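You operate a simulated robot arm through the tools that you are given. There is no shell and no other tool. Be economical: measure what you need, move in short steps, check, and stop when the job is done.

You are at the controls of a simulated robot arm. One attempt, no reset.

Task
Wash the blue filter mesh in the trough, then drain and flush it.
Fine: stand the mesh on the drying grid; park the drain plug in the black holder; flush the trough with the tap and turn it off again; leave the other mesh.

The check looks at the end state, three seconds after you hand in, the way a careful person would. Anything else that was tipped, shoved, dropped, spilled or broken makes it a failure.

Robot
A 7-joint arm with a two-finger parallel gripper, fixed in place. Base frame: the origin is at the foot of the arm, x ahead of it, y to its left, z up. Readings come in mm, rad, newtons and seconds.
With the tool pointing down near the work surface it reaches from about 140 to 660 mm from the base axis. Its first joint turns from -1.152 to 1.152 rad. Payload 2.4 kg.
The TCP is the grasp point between the finger pads, 30 mm short of the fingertips. In the tool frame z runs along the fingers and y along their closing line. Largest opening 94 mm; finger width 28, thickness 10; the body of the gripper, 50 by 96 mm, starts 55 mm behind the TCP.
Orientation is that of the tool frame in the base frame, as a unit quaternion [x, y, z, w]. With the fingers straight down and closing along the base's y, the tool's x points along the base's -x, its y along +y and its z along -z.

Tools
- The arm moves only by the tool play_rows. Its argument "commands" is one flat list of numbers, 7 for each row, row after row: the gripper command, from -1 (fully open) to 1 (shut), values between in proportion, then the shift along the base's x, y, z in units of 250 mm (1.0 is 250 mm), then the turn, a rotation vector about the base's x, y, z in units of 45 degrees (1.0 is 45 degrees). In form: [claw, tx, ty, tz, rx, ry, rz, claw, tx, ty, tz, rx, ry, rz, ...]. A call has 1 to 10 rows; each row is the pose to reach, as a shift and turn from the pose commanded when the call began. A call with a number of a shift or a turn outside -1 to 1 is refused whole. Each row takes 0.2 s and may step no farther than 50 mm and 0.15 rad from the row before; otherwise, or with a gripper value out of range, the whole call is refused. A pose out of reach is approached as far as the arm can. The call stops where the force on the tool passes 90 N (or 10 N more than at its start, if that is more) or the arm is blocked; 0.2 s more then pass. Each finger travels about 153 mm/s and halts on what it meets, pressing with about 33 N; the grip force reading is that of the motor and also rises with nothing between the fingers. The clock runs only during rows and for 0.2 s after the last one: add rows that repeat a pose to give the fingers time. It gives the time, the measured TCP pose, the force on the tool (base axes), the opening and the grip force at its end, in the units of the frame above (readings bear some noise).
- Cameras (640 x 400 px; columns grow to the right, rows downward): "scene" is fixed at [59.5, 512.3, 1441.2]; the picture's right is [-0.42, -0.91, 0.00], its down [-0.66, 0.31, -0.68] and it looks along [0.62, -0.29, -0.73] (base axes); focal length 254 px, centre (320, 200). "wrist" rides on the gripper at [-37, 0, -58] in the tool frame; the picture's right is [0.00, -1.00, 0.00], its down [0.97, 0.00, -0.24] and it looks along [0.24, 0.00, 0.97] (tool axes); focal length 218 px, centre (320, 200). There is no depth. A picture from a camera that has moved, and an enlarged one, comes with that camera's place and axes in the base frame and with its lens. The place of the scene camera against the robot may be out by one fixed shift of up to 25 mm in any direction.
- grab_frame(camera): a new picture of that camera. The clock stands still meanwhile.
- enlarge(camera, box): a new picture of the part [left, top, right, bottom] of that camera's present view, enlarged. The clock stands still meanwhile.
- sign_off(): hands the job in; it is judged then, once.

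Work in short steps. Places have to be worked out from the pictures, the camera data and where the tool is seen: move nearer, look again, correct. Check each grasp and each placing, and mend what went wrong. You have 120 turns and 64 pictures in all, those below and enlarged ones among them. Open the gripper and draw the arm clear of the work before you hand the job in, unless the task says otherwise; then end with one line.

The tools are called as a command line: name --argument value ..., lists and objects as JSON in quotes. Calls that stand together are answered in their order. play_rows: Moves the arm, as the interface text tells. Its arguments: {"type":"object","properties":{"commands":{"type":"array"}},"required":["commands"]} The other tools are called the same way: grab_frame (camera) takes a picture; enlarge (camera, box) takes an enlarged picture of a part of a camera's view; sign_off () hands the job in.

At the start:

```text
clock: 0.0
tcp_pos: [340.2, 51.1, 1192.1]
orientation: [0.001, 1.0, 0.001, 0.0]
wrist_force: [0.0, -0.1, 0.6]
grip_width: 94.0
grasp_force: 0.1
```

scene: 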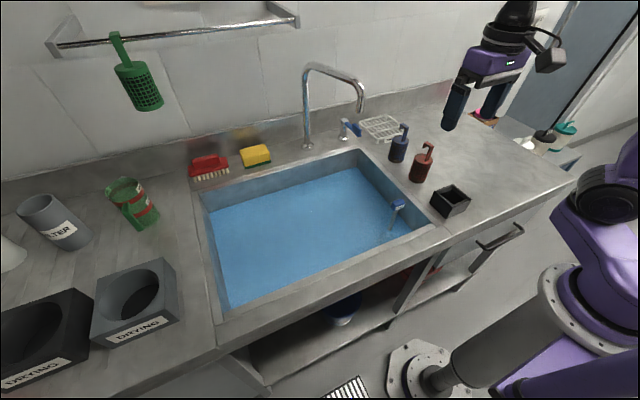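
wrist: 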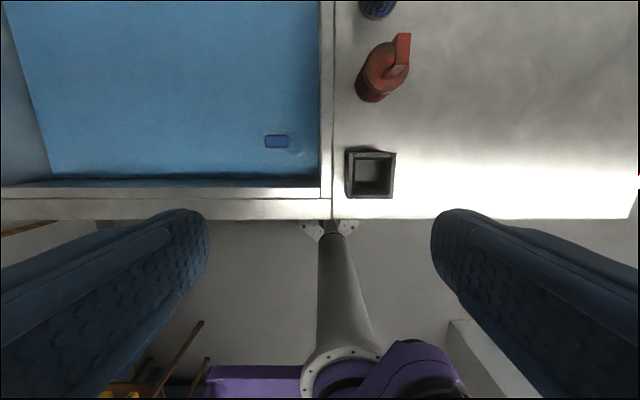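

I start by looking closer at the scene to find the blue mesh, tap lever, plug and grid.

enlarge --camera "scene" --box '[280, 40, 480, 250]'

enlarge --camera "scene" --box '[0, 0, 300, 190]'

enlarge --camera "scene" --box '[0, 150, 300, 400]'

```text
1.90 times, centred on (380, 145) of scene
camera zoom: at [59.5, 512.3, 1441.2], right [-0.42, -0.91, 0.0], down [-0.66, 0.31, -0.68], along [0.62, -0.29, -0.73], focal length 485 px, centre (206, 305)
```

zoom: 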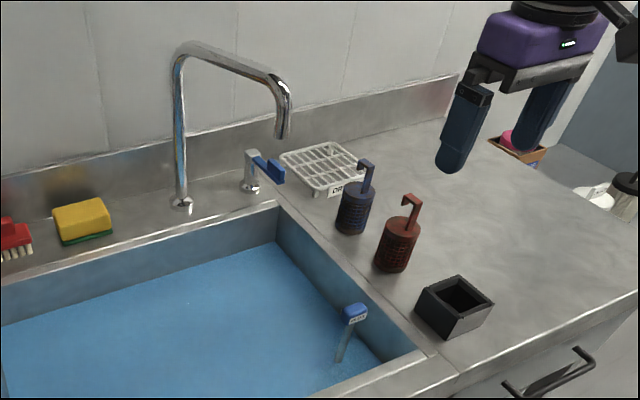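

```text
2.11 times, centred on (150, 95) of scene
camera zoom: at [59.5, 512.3, 1441.2], right [-0.42, -0.91, 0.0], down [-0.66, 0.31, -0.68], along [0.62, -0.29, -0.73], focal length 536 px, centre (678, 421)
```

zoom: 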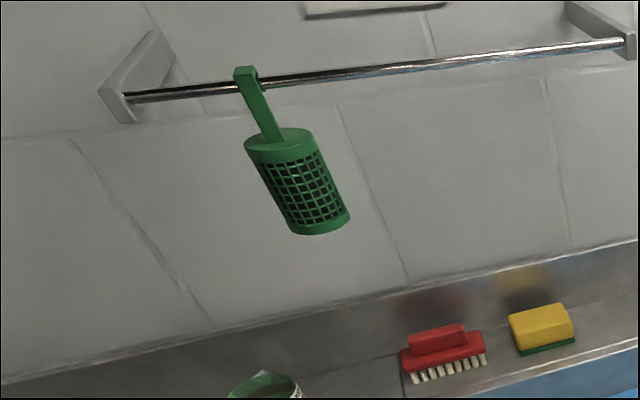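

```text
1.60 times, centred on (150, 275) of scene
camera zoom: at [59.5, 512.3, 1441.2], right [-0.42, -0.91, 0.0], down [-0.66, 0.31, -0.68], along [0.62, -0.29, -0.73], focal length 407 px, centre (592, 80)
```

zoom: 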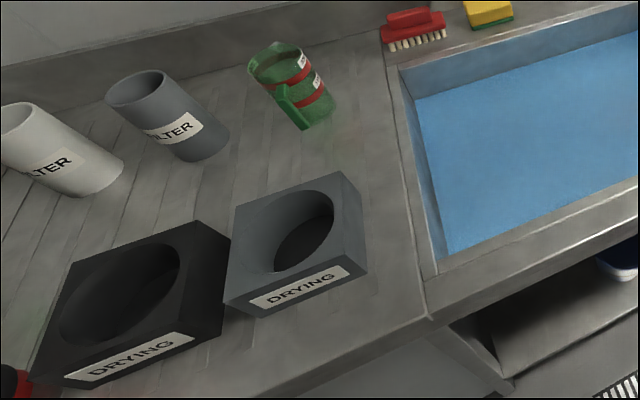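

The scene and wrist rays triangulate the counter top higher than 706, so I move the arm to get a second wrist viewpoint.

play_rows --commands '[-1, 0.15, -0.1, 0, 0, 0, 0, -1, 0.3, -0.2, 0, 0, 0, 0, -1, 0.45, -0.25, 0, 0, 0, 0, -1, 0.6, -0.25, 0, 0, 0, 0, -1, 0.6, -0.25, 0, 0, 0, 0]'

grab_frame --camera "wrist"

```text
clock: 1.2
tcp_pos: [493.0, -10.9, 1190.5]
orientation: [-0.001, 1.0, 0.0, 0.0]
wrist_force: [1.0, 0.2, 0.0]
grip_width: 94.1
grasp_force: 0.0
```

```text
58 pictures are left
camera wrist: at [529.4, -11.2, 1248.7], right [0.0, -1.0, 0.0], down [-0.97, 0.0, 0.24], along [-0.24, 0.0, -0.97], focal length 218 px, centre (320, 200)
```

wrist: 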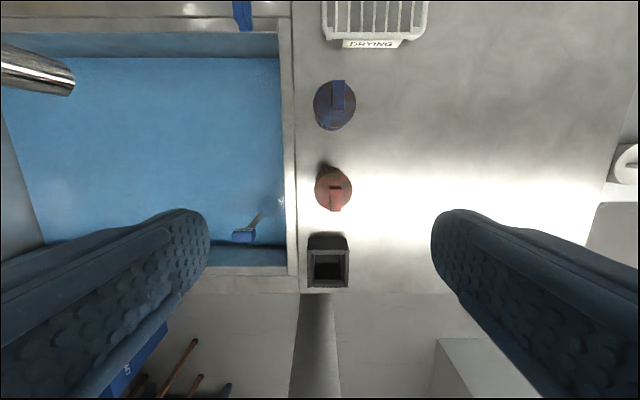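

Two-view triangulation puts the counter top near z≈884, the holder top at about (339,-22,932) and the blue mesh near (578,-30). Next I pitch the tool 45° outward for a side view and a check of reach.

play_rows --commands '[-1, 0, -0.05, 0, 0, -0.18, 0, -1, 0, -0.1, 0, 0, -0.36, 0, -1, 0, -0.1, 0, 0, -0.54, 0, -1, 0, -0.1, 0, 0, -0.72, 0, -1, 0, -0.1, -0.1, 0, -0.9, 0, -1, 0, -0.1, -0.2, 0, -1.0, 0, -1, 0, -0.1, -0.2, 0, -1.0, 0]'

grab_frame --camera "wrist"

grab_frame --camera "scene"

```text
clock: 2.8
tcp_pos: [490.8, -36.9, 1140.6]
orientation: [-0.001, 0.924, 0.0, 0.382]
wrist_force: [0.1, 0.0, 0.6]
grip_width: 94.1
grasp_force: 0.1
```

```text
57 pictures are left
camera wrist: at [475.7, -36.4, 1208.8], right [0.0, -1.0, 0.0], down [-0.86, 0.0, -0.52], along [0.52, 0.0, -0.86], focal length 218 px, centre (320, 200)
```

wrist: 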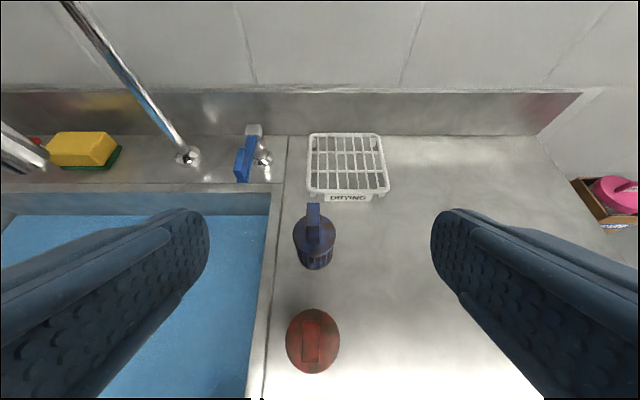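

```text
56 pictures are left
```

scene: 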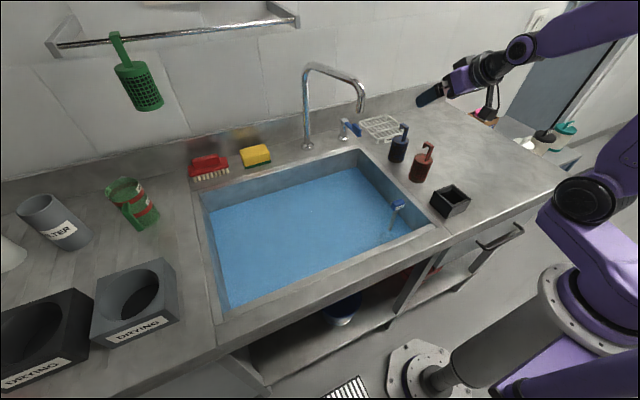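

I enlarge the blue mesh and the tap lever to see their shapes.

enlarge --camera "wrist" --box '[220, 100, 420, 290]'

enlarge --camera "scene" --box '[320, 90, 480, 200]'

```text
2.11 times, centred on (320, 195) of wrist
camera zoom: at [475.7, -36.4, 1208.8], right [0.0, -1.0, 0.0], down [-0.86, 0.0, -0.52], along [0.52, 0.0, -0.86], focal length 460 px, centre (320, 210)
```

zoom: 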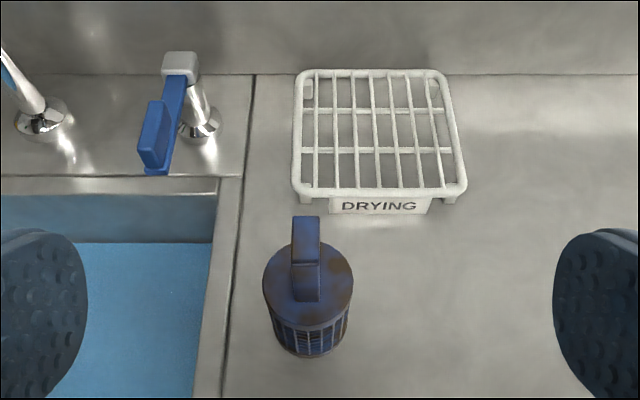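

```text
3.64 times, centred on (400, 145) of scene
camera zoom: at [59.5, 512.3, 1441.2], right [-0.42, -0.91, 0.0], down [-0.66, 0.31, -0.68], along [0.62, -0.29, -0.73], focal length 925 px, centre (29, 400)
```

zoom: 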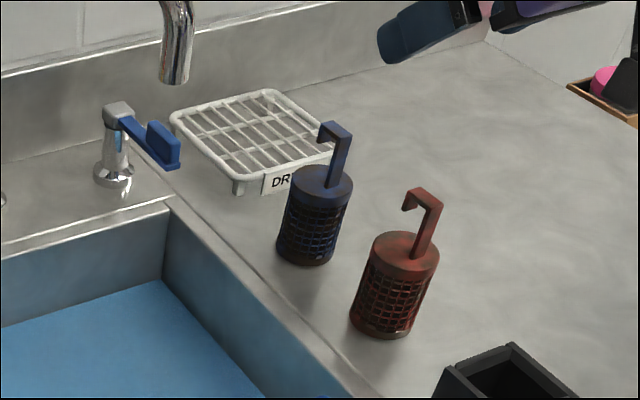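

Blue mesh: lid at about (577,-30,965) with a stalk up to about 1006 and the hook bar running towards +x. I test whether the 45° pitch reaches above the grid centre (about 740,-84).

play_rows --commands '[-1, 0.19, -0.05, 0, 0, 0, 0, -1, 0.38, -0.1, -0.0, 0, 0, 0, -1, 0.57, -0.15, -0.0, 0, 0, 0, -1, 0.76, -0.19, -0.05, 0, 0, 0, -1, 0.94, -0.19, -0.1, 0, 0, 0, -1, 0.94, -0.19, -0.25, 0, 0, 0, -1, 0.94, -0.19, -0.25, 0, 0, 0]'

grab_frame --camera "scene"

grab_frame --camera "wrist"

```text
refused: row 4 steps farther than a row can; nothing moved
```

```text
53 pictures are left
```

scene: 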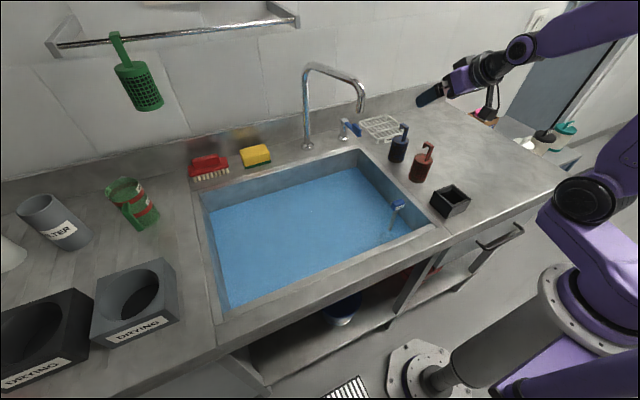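

```text
52 pictures are left
camera wrist: at [475.7, -36.4, 1208.8], right [0.0, -1.0, 0.0], down [-0.86, 0.0, -0.52], along [0.52, 0.0, -0.86], focal length 218 px, centre (320, 200)
```

wrist: 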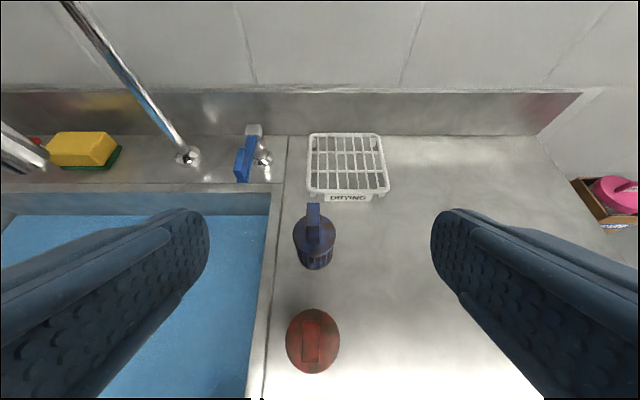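

The steps were slightly too large, so the call was refused; I repeat it with smaller ones.

play_rows --commands '[-1, 0.17, -0.04, 0, 0, 0, 0, -1, 0.34, -0.08, 0, 0, 0, 0, -1, 0.51, -0.12, 0, 0, 0, 0, -1, 0.68, -0.16, -0.02, 0, 0, 0, -1, 0.84, -0.19, -0.07, 0, 0, 0, -1, 0.94, -0.19, -0.17, 0, 0, 0, -1, 0.94, -0.19, -0.3, 0, 0, 0, -1, 0.94, -0.19, -0.3, 0, 0, 0]'

grab_frame --camera "wrist"

```text
clock: 4.6
tcp_pos: [726.7, -84.5, 1066.4]
orientation: [0.0, 0.924, 0.0, 0.382]
wrist_force: [-0.1, -1.3, 0.1]
grip_width: 94.2
grasp_force: 0.0
```

```text
51 pictures are left
camera wrist: at [711.3, -84.0, 1134.1], right [0.0, -1.0, 0.0], down [-0.86, 0.0, -0.52], along [0.52, 0.0, -0.86], focal length 218 px, centre (320, 200)
```

wrist: 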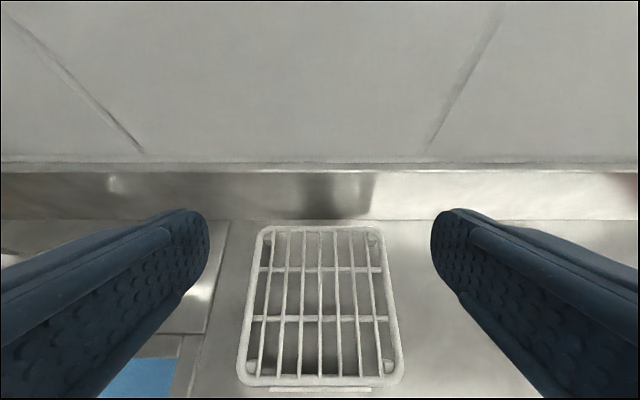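

The grid is reachable; its top is at z≈902, centre (745,-84). I go back to a standoff in front of and above the blue mesh's handle.

play_rows --commands '[-1, -0.1, 0.03, 0.15, 0, 0, 0, -1, -0.27, 0.07, 0.17, 0, 0, 0, -1, -0.44, 0.11, 0.17, 0, 0, 0, -1, -0.61, 0.15, 0.14, 0, 0, 0, -1, -0.77, 0.19, 0.1, 0, 0, 0, -1, -0.884, 0.22, 0.02, 0, 0, 0, -1, -0.884, 0.22, -0.02, 0, 0, 0, -1, -0.884, 0.22, -0.02, 0, 0, 0]'

grab_frame --camera "wrist"

```text
clock: 6.4
tcp_pos: [503.9, -29.2, 1060.1]
orientation: [0.0, 0.924, 0.0, 0.383]
wrist_force: [0.4, -0.5, 0.8]
grip_width: 93.9
grasp_force: 0.1
```

```text
50 pictures are left
camera wrist: at [489.1, -28.6, 1128.8], right [0.0, -1.0, 0.0], down [-0.86, 0.0, -0.52], along [0.52, 0.0, -0.86], focal length 218 px, centre (320, 200)
```

wrist: 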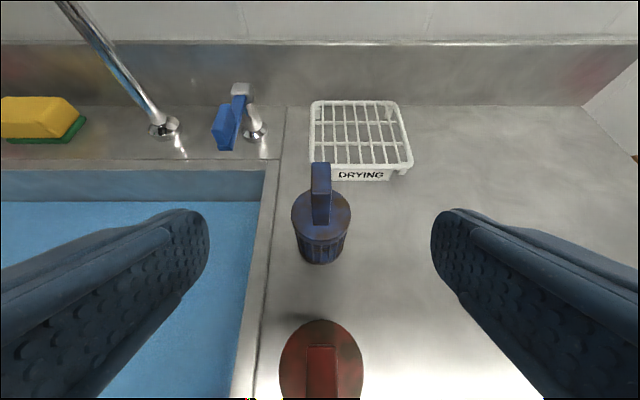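

The mesh is centred between the fingers, with the stalk at x≈572. I advance along the tool axis to the handle with the gripper open.

play_rows --commands '[-1, 0.075, 0, -0.079, 0, 0, 0, -1, 0.15, 0, -0.157, 0, 0, 0, -1, 0.224, 0, -0.236, 0, 0, 0, -1, 0.224, 0, -0.236, 0, 0, 0]'

grab_frame --camera "wrist"

enlarge --camera "scene" --box '[340, 60, 480, 200]'

```text
clock: 7.4
tcp_pos: [562.6, -28.9, 1002.0]
orientation: [0.0, 0.924, 0.0, 0.383]
wrist_force: [-0.7, -0.7, 0.2]
grip_width: 93.8
grasp_force: 0.0
```

```text
49 pictures are left
camera wrist: at [546.8, -28.5, 1069.6], right [0.0, -1.0, 0.0], down [-0.86, 0.0, -0.52], along [0.52, 0.0, -0.86], focal length 218 px, centre (320, 200)
```

wrist: 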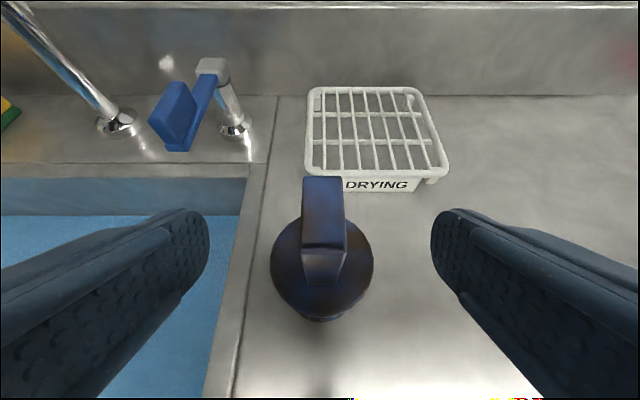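

```text
2.86 times, centred on (410, 130) of scene
camera zoom: at [59.5, 512.3, 1441.2], right [-0.42, -0.91, 0.0], down [-0.66, 0.31, -0.68], along [0.62, -0.29, -0.73], focal length 727 px, centre (63, 400)
```

zoom: 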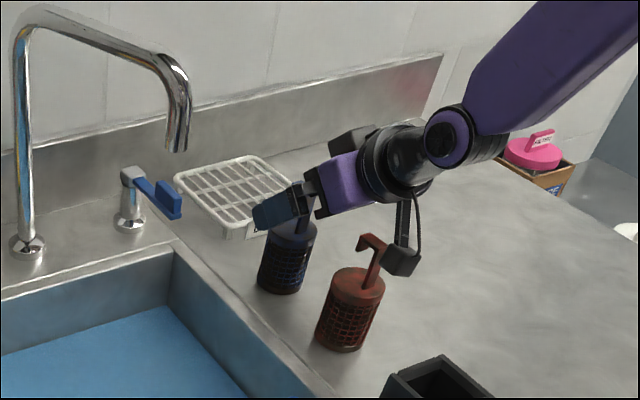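

The stalk is between the pads and the lid is clear of the tips. I note a box hanging behind the hand near the red hook, not touching. I close the fingers.

play_rows --commands '[0, 0, 0, 0, 0, 0, 0, 0.5, 0, 0, 0, 0, 0, 0, 1, 0, 0, 0, 0, 0, 0, 1, 0, 0, 0, 0, 0, 0, 1, 0, 0, 0, 0, 0, 0]'

```text
clock: 8.6
tcp_pos: [561.2, -28.5, 1001.1]
orientation: [0.001, 0.924, -0.001, 0.382]
wrist_force: [-0.8, -0.1, -0.7]
grip_width: 17.7
grasp_force: 32.6
```

Gripped at 17.7 mm. I lift straight up 100 mm and check.

play_rows --commands '[1, 0, 0, 0.06, 0, 0, 0, 1, 0, 0, 0.16, 0, 0, 0, 1, 0, 0, 0.28, 0, 0, 0, 1, 0, 0, 0.4, 0, 0, 0, 1, 0, 0, 0.4, 0, 0, 0]'

grab_frame --camera "scene"

grab_frame --camera "wrist"

```text
clock: 9.8
tcp_pos: [561.7, -28.4, 1103.7]
orientation: [-0.002, 0.924, 0.001, 0.382]
wrist_force: [-0.2, 0.3, 0.6]
grip_width: 17.5
grasp_force: 32.5
```

```text
47 pictures are left
```

scene: 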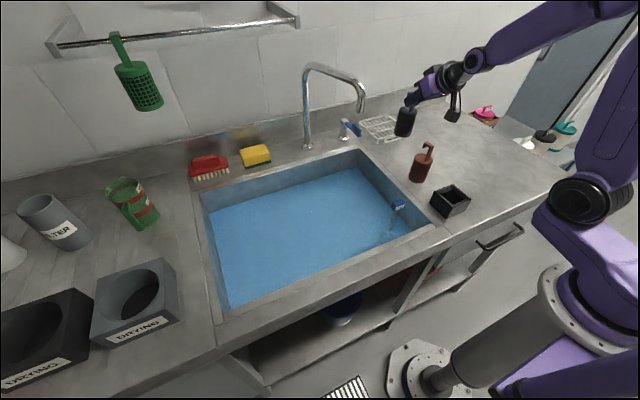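

```text
46 pictures are left
camera wrist: at [546.6, -27.9, 1170.2], right [0.0, -1.0, 0.0], down [-0.86, 0.0, -0.52], along [0.52, 0.0, -0.86], focal length 218 px, centre (320, 200)
```

wrist: 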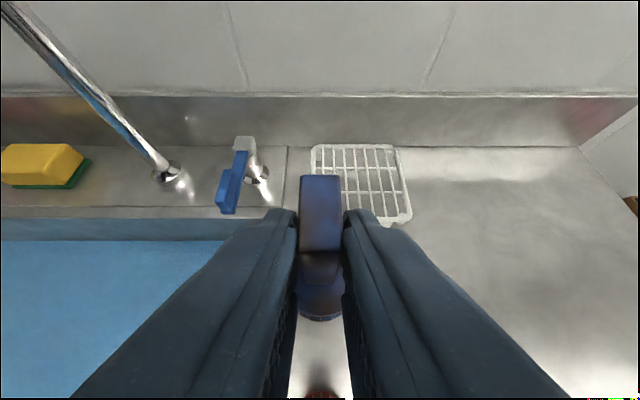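

The mesh hangs upright in the grip. I move it back, then across to over the trough at about (500,205).

play_rows --commands '[1, -0.15, 0, 0, 0, 0, 0, 1, -0.25, 0.1, -0.05, 0, 0, 0, 1, -0.25, 0.27, -0.1, 0, 0, 0, 1, -0.25, 0.44, -0.15, 0, 0, 0, 1, -0.25, 0.61, -0.17, 0, 0, 0, 1, -0.25, 0.78, -0.17, 0, 0, 0, 1, -0.25, 0.93, -0.17, 0, 0, 0, 1, -0.25, 0.93, -0.17, 0, 0, 0]'

grab_frame --camera "scene"

grab_frame --camera "wrist"

```text
clock: 11.6
tcp_pos: [499.6, 203.4, 1059.7]
orientation: [0.0, 0.924, -0.001, 0.383]
wrist_force: [0.3, -0.1, 0.0]
grip_width: 17.5
grasp_force: 33.3
```

```text
45 pictures are left
```

scene: 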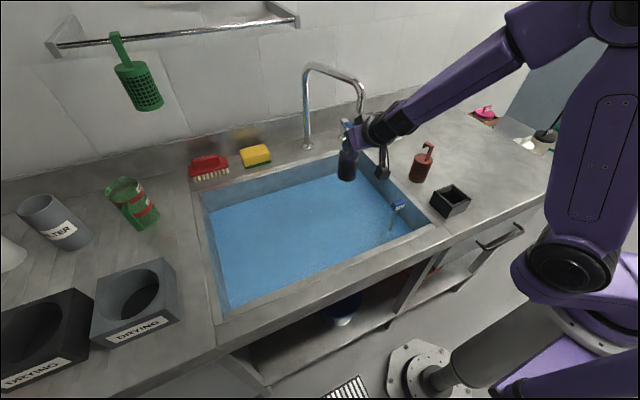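

```text
44 pictures are left
camera wrist: at [484.2, 204.0, 1127.6], right [0.0, -1.0, 0.0], down [-0.86, 0.0, -0.52], along [0.52, 0.0, -0.86], focal length 218 px, centre (320, 200)
```

wrist: 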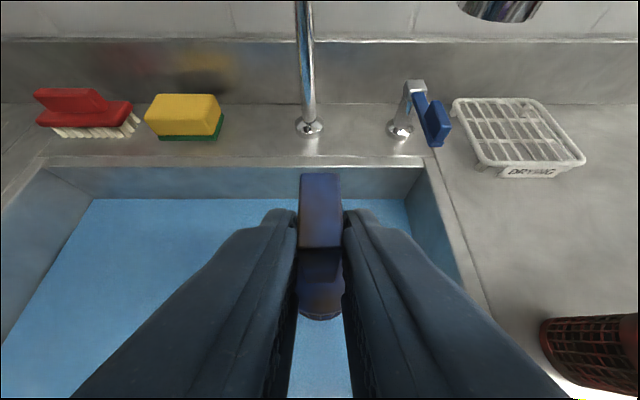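

Water level works out near z≈787. I lower the mesh into the water in stages, bottom to about z=730 first.

play_rows --commands '[1, 0, 0, -0.15, 0, 0, 0, 1, 0, 0, -0.3, 0, 0, 0, 1, 0, 0, -0.45, 0, 0, 0, 1, 0, 0, -0.6, 0, 0, 0, 1, 0, 0, -0.72, 0, 0, 0, 1, 0, 0, -0.84, 0, 0, 0, 1, 0, 0, -0.84, 0, 0, 0]'

grab_frame --camera "scene"

grab_frame --camera "wrist"

```text
clock: 13.2
tcp_pos: [499.1, 203.2, 850.5]
orientation: [-0.001, 0.923, 0.002, 0.385]
wrist_force: [-4.0, -1.1, 22.6]
grip_width: 17.5
grasp_force: 33.1
```

```text
43 pictures are left
```

scene: 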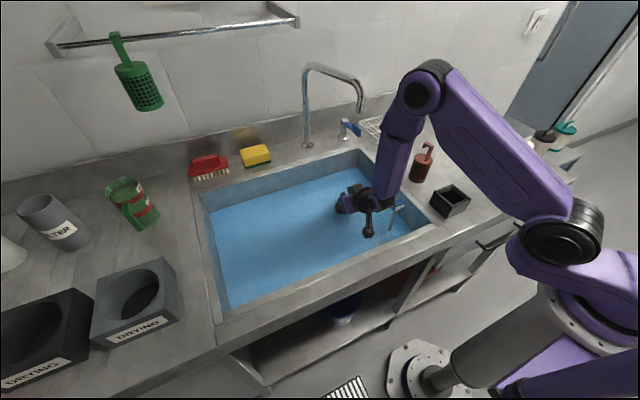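

```text
42 pictures are left
camera wrist: at [484.5, 203.9, 918.8], right [0.0, -1.0, 0.0], down [-0.85, 0.0, -0.52], along [0.52, 0.0, -0.85], focal length 218 px, centre (320, 200)
```

wrist: 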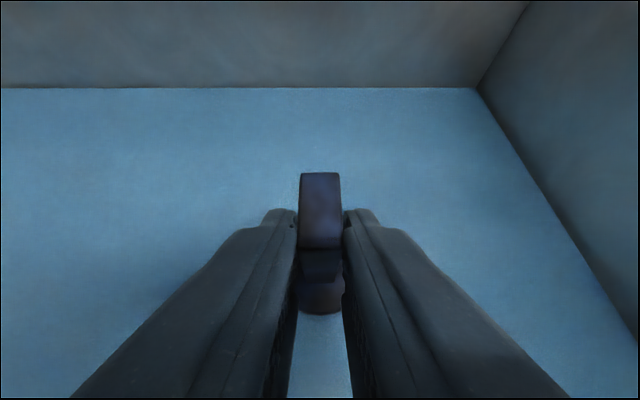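

Fz of 22 N shows the mesh bottom touching the trough floor, with water at about 790, so it is mostly immersed. I raise it a few mm and swish it sideways (towards +y, away from the plug).

play_rows --commands '[1, 0, 0, 0.025, 0, 0, 0, 1, 0, 0.16, 0.025, 0, 0, 0, 1, 0, 0.32, 0.025, 0, 0, 0, 1, 0, 0.16, 0.025, 0, 0, 0, 1, 0, 0, 0.025, 0, 0, 0, 1, 0, 0.16, 0.025, 0, 0, 0, 1, 0, 0.32, 0.025, 0, 0, 0, 1, 0, 0.16, 0.025, 0, 0, 0, 1, 0, 0.16, 0.15, 0, 0, 0, 1, 0, 0.16, 0.025, 0, 0, 0]'

enlarge --camera "scene" --box '[280, 150, 440, 250]'

```text
clock: 15.4
tcp_pos: [499.0, 245.3, 854.8]
orientation: [0.0, 0.924, 0.0, 0.383]
wrist_force: [0.0, -1.1, 0.5]
grip_width: 17.7
grasp_force: 33.4
```

```text
4.00 times, centred on (360, 200) of scene
camera zoom: at [59.5, 512.3, 1441.2], right [-0.42, -0.91, 0.0], down [-0.66, 0.31, -0.68], along [0.62, -0.29, -0.73], focal length 1018 px, centre (160, 200)
```

zoom: 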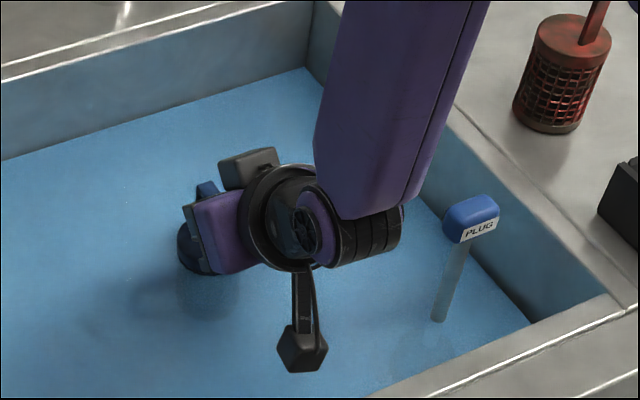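

I lift the mesh out a little to see whether the brown staining is gone.

play_rows --commands '[1, 0, 0, 0.15, 0, 0, 0, 1, 0, 0, 0.33, 0, 0, 0, 1, 0, 0, 0.51, 0, 0, 0, 1, 0, 0, 0.68, 0, 0, 0, 1, 0, 0, 0.68, 0, 0, 0]'

enlarge --camera "scene" --box '[280, 110, 420, 200]'

enlarge --camera "wrist" --box '[260, 150, 380, 340]'

```text
clock: 16.6
tcp_pos: [499.8, 243.9, 1026.1]
orientation: [0.001, 0.924, 0.0, 0.382]
wrist_force: [0.2, 0.7, -0.6]
grip_width: 17.3
grasp_force: 32.6
```

```text
4.44 times, centred on (350, 155) of scene
camera zoom: at [59.5, 512.3, 1441.2], right [-0.42, -0.91, 0.0], down [-0.66, 0.31, -0.68], along [0.62, -0.29, -0.73], focal length 1131 px, centre (187, 400)
```

zoom: 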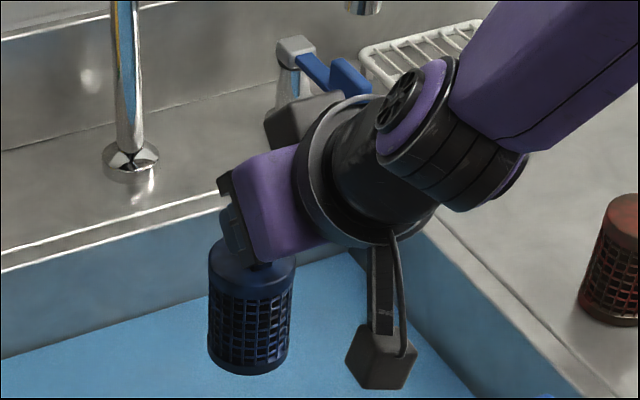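

```text
2.11 times, centred on (320, 245) of wrist
camera zoom: at [484.0, 244.5, 1093.6], right [0.0, -1.0, 0.0], down [-0.86, 0.0, -0.52], along [0.52, 0.0, -0.86], focal length 460 px, centre (320, 105)
```

zoom: 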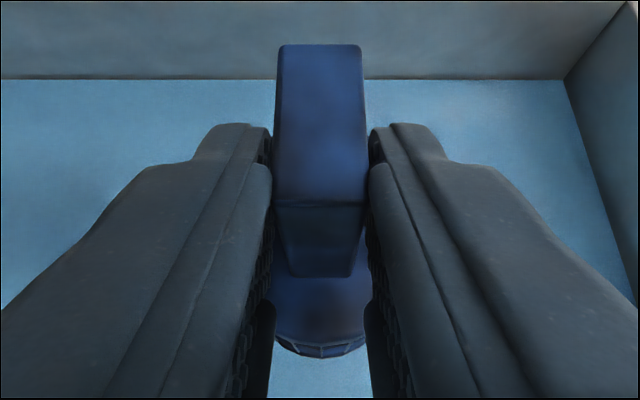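

The mesh is now clean blue. I carry it back to the right, rising before the red mesh.

play_rows --commands '[1, 0, -0.1, 0.14, 0, 0, 0, 1, 0, -0.28, 0.14, 0, 0, 0, 1, 0, -0.46, 0.14, 0, 0, 0, 1, 0, -0.64, 0.16, 0, 0, 0, 1, 0, -0.8, 0.22, 0, 0, 0, 1, 0, -0.84, 0.38, 0, 0, 0, 1, 0.06, -0.88, 0.5, 0, 0, 0, 1, 0.2, -0.98, 0.5, 0, 0, 0, 1, 0.2, -0.98, 0.5, 0, 0, 0]'

```text
clock: 18.6
tcp_pos: [548.5, -1.7, 1150.9]
orientation: [0.0, 0.924, 0.0, 0.383]
wrist_force: [1.1, -0.9, -0.6]
grip_width: 17.7
grasp_force: 33.2
```

Now over to above the grid at about (731,-84,1080).

play_rows --commands '[1, 0.13, -0.12, 0, 0, 0, 0, 1, 0.27, -0.23, -0.02, 0, 0, 0, 1, 0.43, -0.33, -0.04, 0, 0, 0, 1, 0.6, -0.33, -0.08, 0, 0, 0, 1, 0.73, -0.33, -0.16, 0, 0, 0, 1, 0.73, -0.33, -0.29, 0, 0, 0, 1, 0.73, -0.33, -0.29, 0, 0, 0]'

grab_frame --camera "wrist"

enlarge --camera "scene" --box '[320, 70, 480, 170]'

```text
clock: 20.2
tcp_pos: [732.0, -83.9, 1077.4]
orientation: [-0.001, 0.924, 0.0, 0.382]
wrist_force: [-0.7, -0.1, -1.3]
grip_width: 17.5
grasp_force: 33.6
```

```text
38 pictures are left
camera wrist: at [716.5, -84.1, 1145.6], right [0.0, -1.0, 0.0], down [-0.86, 0.0, -0.52], along [0.52, 0.0, -0.86], focal length 218 px, centre (320, 200)
```

wrist: 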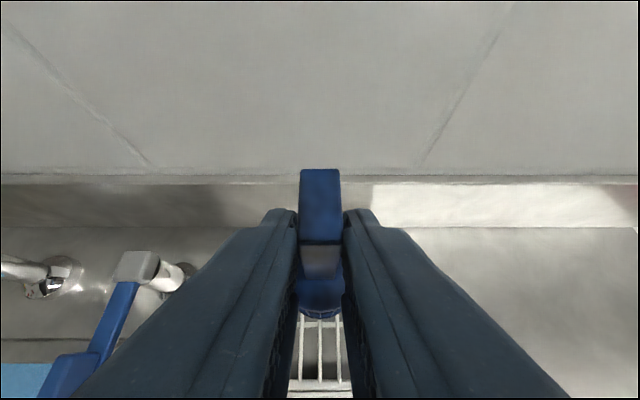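

```text
4.00 times, centred on (400, 120) of scene
camera zoom: at [59.5, 512.3, 1441.2], right [-0.42, -0.91, 0.0], down [-0.66, 0.31, -0.68], along [0.62, -0.29, -0.73], focal length 1018 px, centre (0, 520)
```

zoom: 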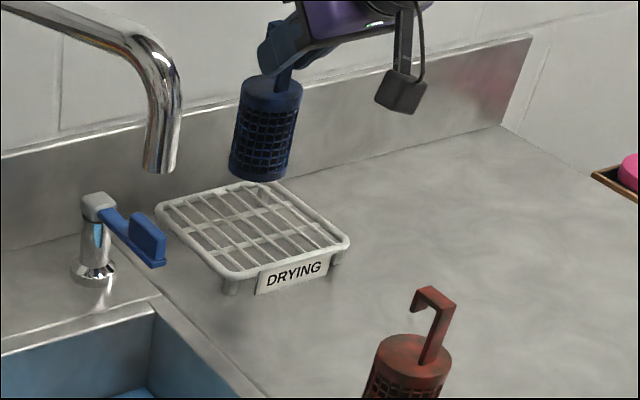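

Aligned over the grid. I lower to about 1034, then feel for contact in small steps.

play_rows --commands '[1, 0, 0, -0.06, 0, 0, 0, 1, 0, 0, -0.12, 0, 0, 0, 1, 0, 0, -0.175, 0, 0, 0, 1, 0, 0, -0.2, 0, 0, 0, 1, 0, 0, -0.2, 0, 0, 0]'

enlarge --camera "scene" --box '[320, 70, 480, 170]'

```text
clock: 21.4
tcp_pos: [731.8, -84.2, 1028.0]
orientation: [-0.002, 0.924, 0.001, 0.383]
wrist_force: [0.0, -1.0, -0.6]
grip_width: 17.5
grasp_force: 33.1
```

```text
4.00 times, centred on (400, 120) of scene
camera zoom: at [59.5, 512.3, 1441.2], right [-0.42, -0.91, 0.0], down [-0.66, 0.31, -0.68], along [0.62, -0.29, -0.73], focal length 1018 px, centre (0, 520)
```

zoom: 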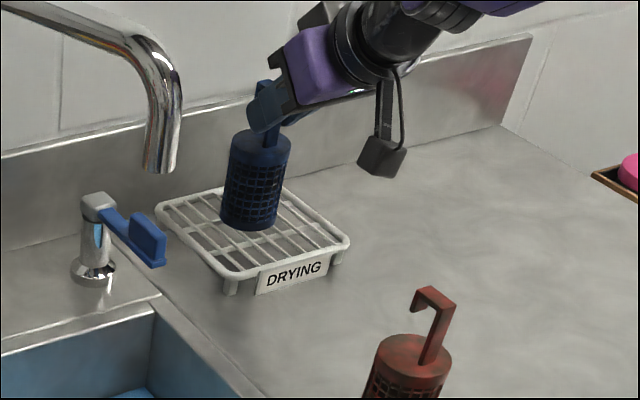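

Well centred; I continue down in small steps.

play_rows --commands '[1, 0, 0, -0.012, 0, 0, 0, 1, 0, 0, -0.024, 0, 0, 0, 1, 0, 0, -0.024, 0, 0, 0]'

```text
clock: 22.2
tcp_pos: [732.3, -84.2, 1026.3]
orientation: [0.0, 0.922, -0.001, 0.388]
wrist_force: [-2.4, -0.6, 24.9]
grip_width: 17.6
grasp_force: 32.8
```

Contact with the grid (25 N). I ease up to take off the load, then open.

play_rows --commands '[1, 0, 0, 0.012, 0, 0, 0, 1, 0, 0, 0.012, 0, 0, 0]'

```text
clock: 22.8
tcp_pos: [731.9, -83.9, 1026.9]
orientation: [0.0, 0.923, -0.001, 0.385]
wrist_force: [4.5, -0.3, 15.9]
grip_width: 17.6
grasp_force: 33.0
```

play_rows --commands '[1, 0, 0, 0.005, 0, 0, 0, 0.6, 0, 0, 0.005, 0, 0, 0, 0.3, 0, 0, 0.005, 0, 0, 0, -0.2, 0, 0, 0.005, 0, 0, 0, -0.2, 0, 0, 0.005, 0, 0, 0]'

enlarge --camera "scene" --box '[320, 70, 480, 170]'

```text
clock: 24.0
tcp_pos: [732.7, -84.5, 1026.2]
orientation: [0.0, 0.924, 0.0, 0.383]
wrist_force: [0.5, -0.3, 0.4]
grip_width: 56.3
grasp_force: 0.1
```

```text
4.00 times, centred on (400, 120) of scene
camera zoom: at [59.5, 512.3, 1441.2], right [-0.42, -0.91, 0.0], down [-0.66, 0.31, -0.68], along [0.62, -0.29, -0.73], focal length 1018 px, centre (0, 520)
```

zoom: 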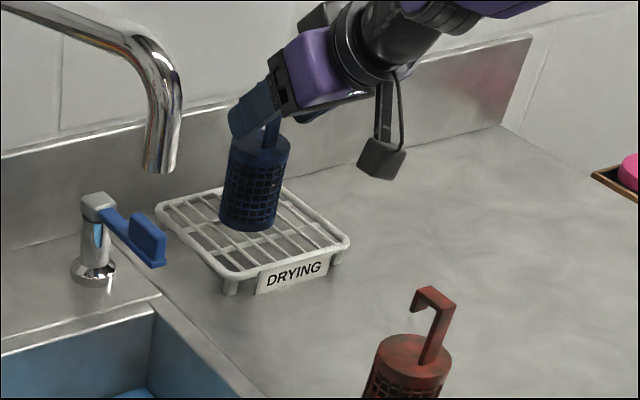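

The mesh stands on the grid. I withdraw back along the tool axis and check.

play_rows --commands '[-0.2, -0.06, 0, 0.06, 0, 0, 0, -0.2, -0.16, 0, 0.16, 0, 0, 0, -0.2, -0.28, 0, 0.28, 0, 0, 0, -0.2, -0.4, 0, 0.4, 0, 0, 0, -0.2, -0.5, 0, 0.5, 0, 0, 0, -0.2, -0.5, 0, 0.5, 0, 0, 0]'

grab_frame --camera "wrist"

```text
clock: 25.4
tcp_pos: [607.1, -84.5, 1152.2]
orientation: [0.0, 0.924, 0.0, 0.383]
wrist_force: [0.1, 0.1, 0.2]
grip_width: 56.4
grasp_force: 0.0
```

```text
34 pictures are left
camera wrist: at [591.9, -83.8, 1220.4], right [0.0, -1.0, 0.0], down [-0.86, 0.0, -0.52], along [0.52, 0.0, -0.86], focal length 218 px, centre (320, 200)
```

wrist: 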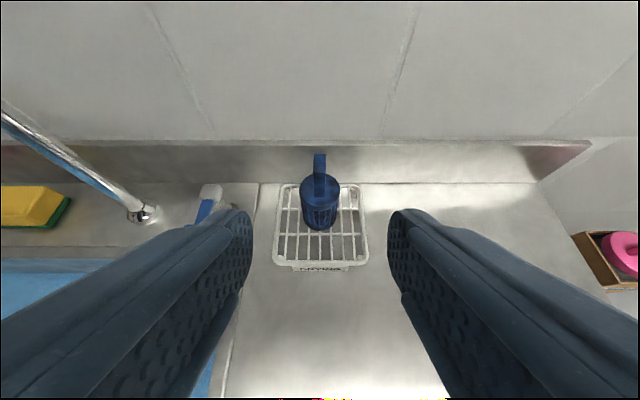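

The mesh stands cleanly on the grid. Now I move to above the plug handle (about 384,114), turning the tool vertical on the way.

play_rows --commands '[-0.5, -0.11, 0.1, 0, 0, 0.14, 0, -1, -0.22, 0.2, 0, 0, 0.28, 0, -1, -0.33, 0.3, 0, 0, 0.42, 0, -1, -0.45, 0.4, 0, 0, 0.56, 0, -1, -0.56, 0.5, 0, 0, 0.7, 0, -1, -0.67, 0.6, -0.05, 0, 0.84, 0, -1, -0.78, 0.7, -0.15, 0, 1.0, 0, -1, -0.89, 0.794, -0.25, 0, 1.0, 0, -1, -0.89, 0.794, -0.38, 0, 1.0, 0, -1, -0.89, 0.794, -0.38, 0, 1.0, 0]'

grab_frame --camera "wrist"

```text
clock: 27.6
tcp_pos: [384.9, 115.2, 1054.5]
orientation: [0.0, 1.0, 0.0, 0.001]
wrist_force: [0.2, -0.1, -0.5]
grip_width: 94.1
grasp_force: 0.1
```

```text
33 pictures are left
camera wrist: at [421.2, 115.6, 1113.9], right [0.0, -1.0, 0.0], down [-0.97, 0.0, 0.24], along [-0.24, 0.0, -0.97], focal length 218 px, centre (320, 200)
```

wrist: 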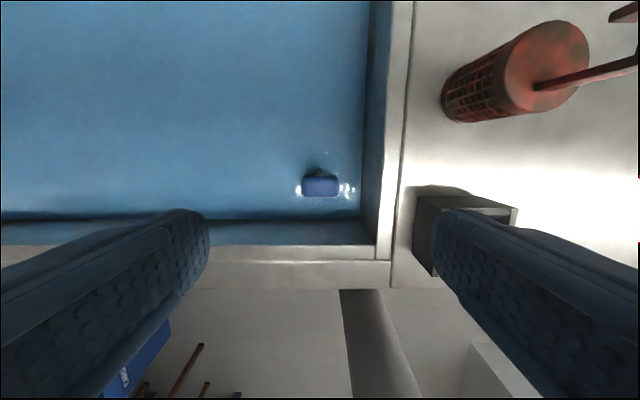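

Handle centred at about (385,115), z≈912. With the opening reduced to about 56 mm (right trough wall is near y=53), I descend to z≈908.

play_rows --commands '[-0.2, 0, 0, 0, 0, 0, 0, -0.2, 0, 0, -0.15, 0, 0, 0, -0.2, 0, 0, -0.3, 0, 0, 0, -0.2, 0, 0, -0.42, 0, 0, 0, -0.2, 0, 0, -0.5, 0, 0, 0, -0.2, 0, 0, -0.55, 0, 0, 0, -0.2, 0, 0, -0.585, 0, 0, 0, -0.2, 0, 0, -0.585, 0, 0, 0]'

grab_frame --camera "wrist"

enlarge --camera "scene" --box '[330, 150, 490, 250]'

```text
clock: 29.4
tcp_pos: [384.2, 113.8, 908.9]
orientation: [0.0, 1.0, 0.0, 0.0]
wrist_force: [-0.8, 0.0, 0.1]
grip_width: 56.4
grasp_force: 0.0
```

```text
32 pictures are left
camera wrist: at [420.4, 114.3, 968.6], right [0.0, -1.0, 0.0], down [-0.97, 0.0, 0.24], along [-0.24, 0.0, -0.97], focal length 218 px, centre (320, 200)
```

wrist: 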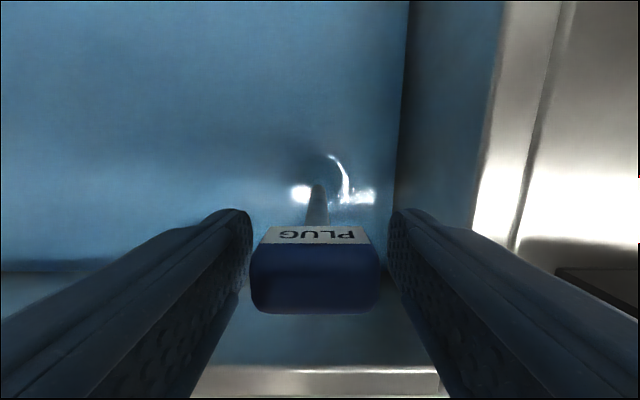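

```text
4.00 times, centred on (410, 200) of scene
camera zoom: at [59.5, 512.3, 1441.2], right [-0.42, -0.91, 0.0], down [-0.66, 0.31, -0.68], along [0.62, -0.29, -0.73], focal length 1018 px, centre (-40, 200)
```

zoom: 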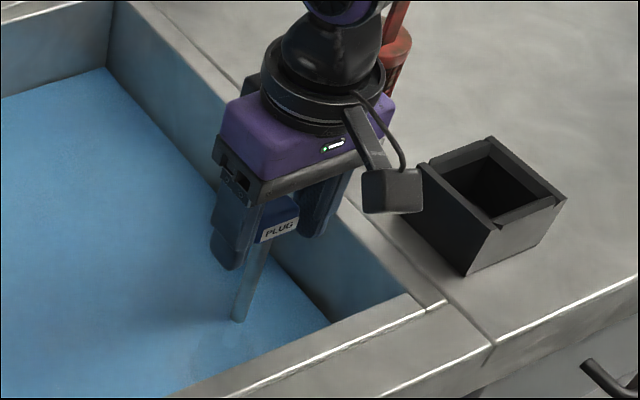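

The handle sits between the pads. I close on it.

play_rows --commands '[0.3, 0, 0, 0, 0, 0, 0, 1, 0, 0, 0, 0, 0, 0, 1, 0, 0, 0, 0, 0, 0, 1, 0, 0, 0, 0, 0, 0]'

```text
clock: 30.4
tcp_pos: [383.1, 113.4, 910.2]
orientation: [0.0, 1.0, 0.001, 0.001]
wrist_force: [0.3, -0.5, 0.2]
grip_width: 39.7
grasp_force: 33.2
```

Gripped at 39.7 mm. I pull straight up slowly.

play_rows --commands '[1, 0, 0, 0.03, 0, 0, 0, 1, 0, 0, 0.08, 0, 0, 0, 1, 0, 0, 0.16, 0, 0, 0, 1, 0, 0, 0.24, 0, 0, 0, 1, 0, 0, 0.24, 0, 0, 0]'

grab_frame --camera "wrist"

```text
clock: 31.6
tcp_pos: [383.7, 113.7, 969.8]
orientation: [0.0, 1.0, 0.0, 0.0]
wrist_force: [0.2, -0.1, -0.8]
grip_width: 39.5
grasp_force: 32.9
```

```text
30 pictures are left
camera wrist: at [420.5, 114.6, 1029.2], right [0.0, -1.0, 0.0], down [-0.97, 0.0, 0.24], along [-0.24, 0.0, -0.97], focal length 218 px, centre (320, 200)
```

wrist: 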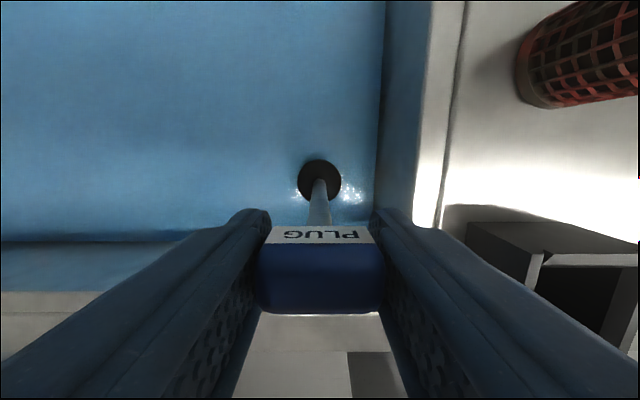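

The plug is out (black stopper about 181 mm below the TCP). I raise it to clear the holder and shift towards it.

play_rows --commands '[1, 0, 0, 0.19, 0, 0, 0, 1, 0, 0, 0.38, 0, 0, 0, 1, 0, 0, 0.57, 0, 0, 0, 1, 0, 0, 0.76, 0, 0, 0, 1, 0, 0, 0.8, 0, 0, 0, 1, 0, -0.12, 0.8, 0, 0, 0, 1, -0.04, -0.22, 0.8, 0, 0, 0, 1, -0.08, -0.32, 0.8, 0, 0, 0, 1, -0.08, -0.32, 0.8, 0, 0, 0]'

grab_frame --camera "wrist"

grab_frame --camera "scene"

```text
clock: 33.6
tcp_pos: [363.9, 34.2, 1170.4]
orientation: [-0.001, 1.0, 0.0, 0.0]
wrist_force: [0.0, -0.1, -1.6]
grip_width: 39.5
grasp_force: 32.7
```

```text
29 pictures are left
camera wrist: at [400.3, 33.9, 1228.5], right [0.0, -1.0, 0.0], down [-0.97, 0.0, 0.24], along [-0.24, 0.0, -0.97], focal length 218 px, centre (320, 200)
```

wrist: 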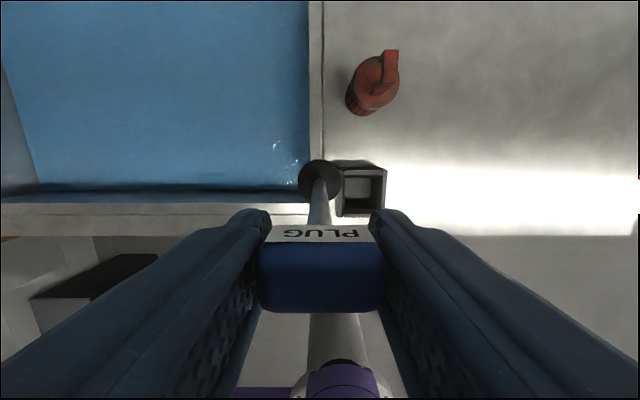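

```text
28 pictures are left
```

scene: 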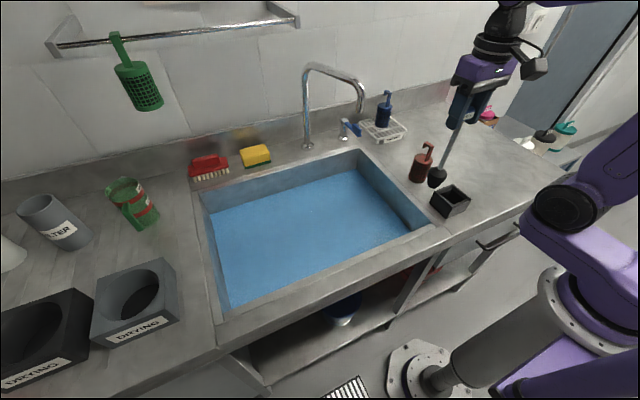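

I enlarge the holder to measure its opening and centre.

enlarge --camera "wrist" --box '[280, 140, 420, 230]'

enlarge --camera "scene" --box '[400, 150, 500, 230]'

```text
4.44 times, centred on (350, 185) of wrist
camera zoom: at [400.3, 33.9, 1228.5], right [0.0, -1.0, 0.0], down [-0.97, 0.0, 0.24], along [-0.24, 0.0, -0.97], focal length 970 px, centre (187, 267)
```

zoom: 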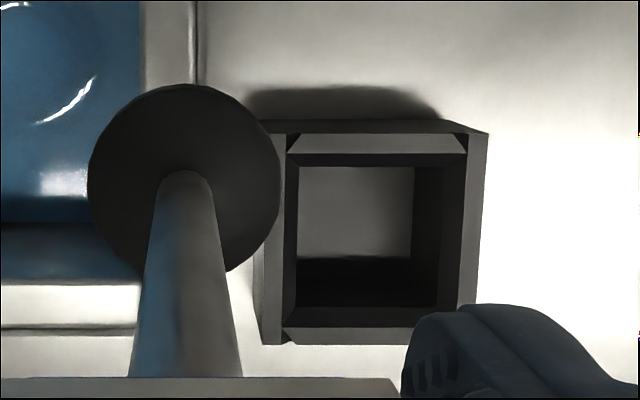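

```text
5.00 times, centred on (450, 190) of scene
camera zoom: at [59.5, 512.3, 1441.2], right [-0.42, -0.91, 0.0], down [-0.66, 0.31, -0.68], along [0.62, -0.29, -0.73], focal length 1272 px, centre (-330, 250)
```

zoom: 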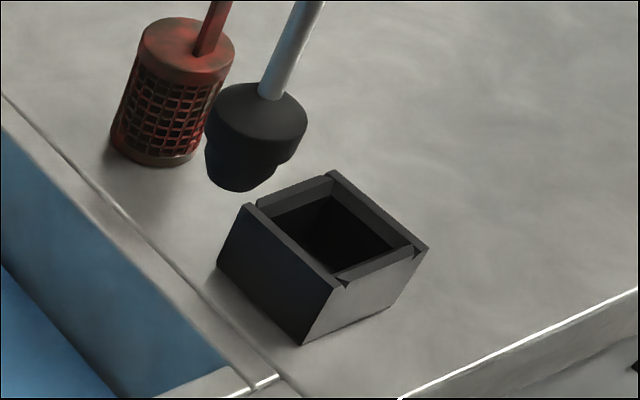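

Holder centre ≈ (338,-25.5), top ≈ 930, opening about 45–56 mm; the stopper flange is about 48 mm and hangs true below the TCP. I move over the holder.

play_rows --commands '[1, -0.05, -0.12, 0, 0, 0, 0, 1, -0.104, -0.238, 0, 0, 0, 0, 1, -0.104, -0.238, -0.06, 0, 0, 0, 1, -0.104, -0.238, -0.06, 0, 0, 0]'

enlarge --camera "wrist" --box '[250, 130, 390, 220]'

enlarge --camera "scene" --box '[400, 150, 500, 230]'

```text
clock: 34.6
tcp_pos: [339.1, -24.9, 1155.8]
orientation: [0.0, 1.0, 0.0, 0.001]
wrist_force: [-0.3, 0.3, -1.1]
grip_width: 39.4
grasp_force: 32.6
```

```text
4.44 times, centred on (320, 175) of wrist
camera zoom: at [375.1, -24.8, 1214.2], right [0.0, -1.0, 0.0], down [-0.97, 0.0, 0.24], along [-0.24, 0.0, -0.97], focal length 970 px, centre (320, 311)
```

zoom: 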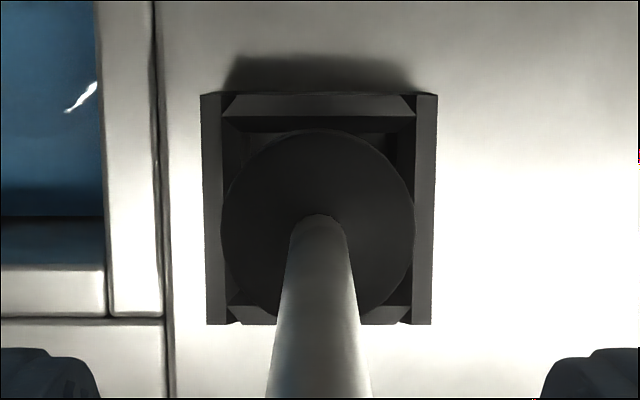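

```text
5.00 times, centred on (450, 190) of scene
camera zoom: at [59.5, 512.3, 1441.2], right [-0.42, -0.91, 0.0], down [-0.66, 0.31, -0.68], along [0.62, -0.29, -0.73], focal length 1272 px, centre (-330, 250)
```

zoom: 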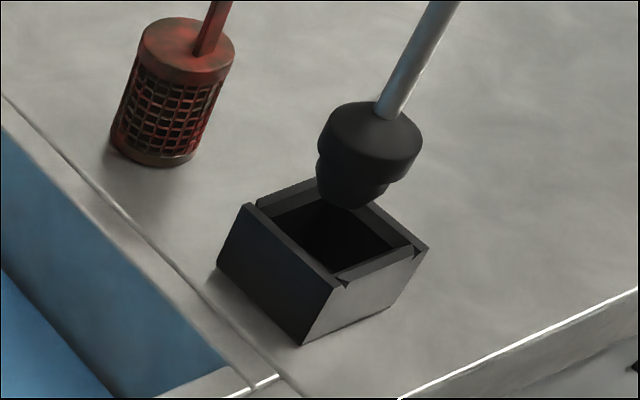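

Aligned within about 2 mm. I nudge x by -1.5 mm and lower gently.

play_rows --commands '[1, -0.007, 0, -0.04, 0, 0, 0, 1, -0.007, 0, -0.07, 0, 0, 0, 1, -0.007, 0, -0.1, 0, 0, 0, 1, -0.007, 0, -0.1, 0, 0, 0]'

enlarge --camera "scene" --box '[400, 150, 500, 230]'

```text
clock: 35.6
tcp_pos: [336.5, -24.5, 1130.9]
orientation: [0.0, 1.0, 0.0, 0.0]
wrist_force: [-0.9, 0.2, -0.9]
grip_width: 39.5
grasp_force: 33.1
```

```text
5.00 times, centred on (450, 190) of scene
camera zoom: at [59.5, 512.3, 1441.2], right [-0.42, -0.91, 0.0], down [-0.66, 0.31, -0.68], along [0.62, -0.29, -0.73], focal length 1272 px, centre (-330, 250)
```

zoom: 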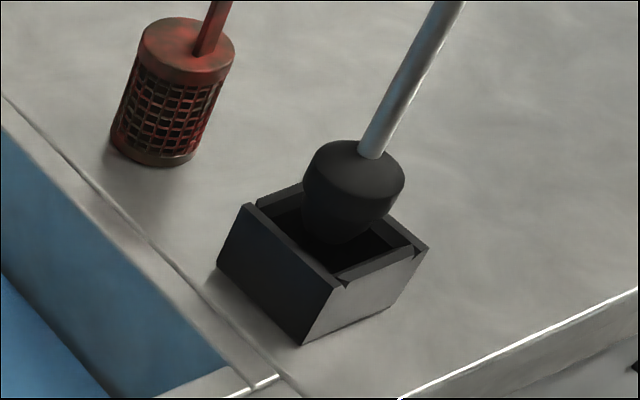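

The stopper is entering the opening freely; I continue down.

play_rows --commands '[1, 0, 0, -0.03, 0, 0, 0, 1, 0, 0, -0.06, 0, 0, 0, 1, 0, 0, -0.09, 0, 0, 0, 1, 0, 0, -0.09, 0, 0, 0]'

enlarge --camera "scene" --box '[400, 150, 500, 230]'

```text
clock: 36.6
tcp_pos: [336.0, -25.6, 1106.5]
orientation: [0.0, 1.0, -0.001, 0.0]
wrist_force: [-0.7, -0.1, -0.7]
grip_width: 39.2
grasp_force: 32.6
```

```text
5.00 times, centred on (450, 190) of scene
camera zoom: at [59.5, 512.3, 1441.2], right [-0.42, -0.91, 0.0], down [-0.66, 0.31, -0.68], along [0.62, -0.29, -0.73], focal length 1272 px, centre (-330, 250)
```

zoom: 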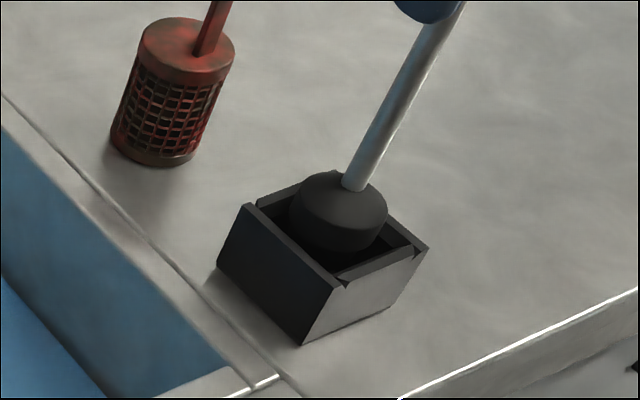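

play_rows --commands '[1, 0, 0, -0.025, 0, 0, 0, 1, 0, 0, -0.05, 0, 0, 0, 1, 0, 0, -0.05, 0, 0, 0]'

```text
clock: 37.4
tcp_pos: [336.6, -25.2, 1094.7]
orientation: [0.0, 1.0, 0.0, 0.001]
wrist_force: [0.3, 0.8, -1.2]
grip_width: 39.5
grasp_force: 32.8
```

No contact yet; down further in small steps.

play_rows --commands '[1, 0, 0, -0.02, 0, 0, 0, 1, 0, 0, -0.04, 0, 0, 0, 1, 0, 0, -0.04, 0, 0, 0]'

```text
clock: 38.2
tcp_pos: [336.8, -25.8, 1087.2]
orientation: [0.0, 1.0, 0.0, 0.002]
wrist_force: [1.6, 0.4, 29.2]
grip_width: 39.9
grasp_force: 33.7
```

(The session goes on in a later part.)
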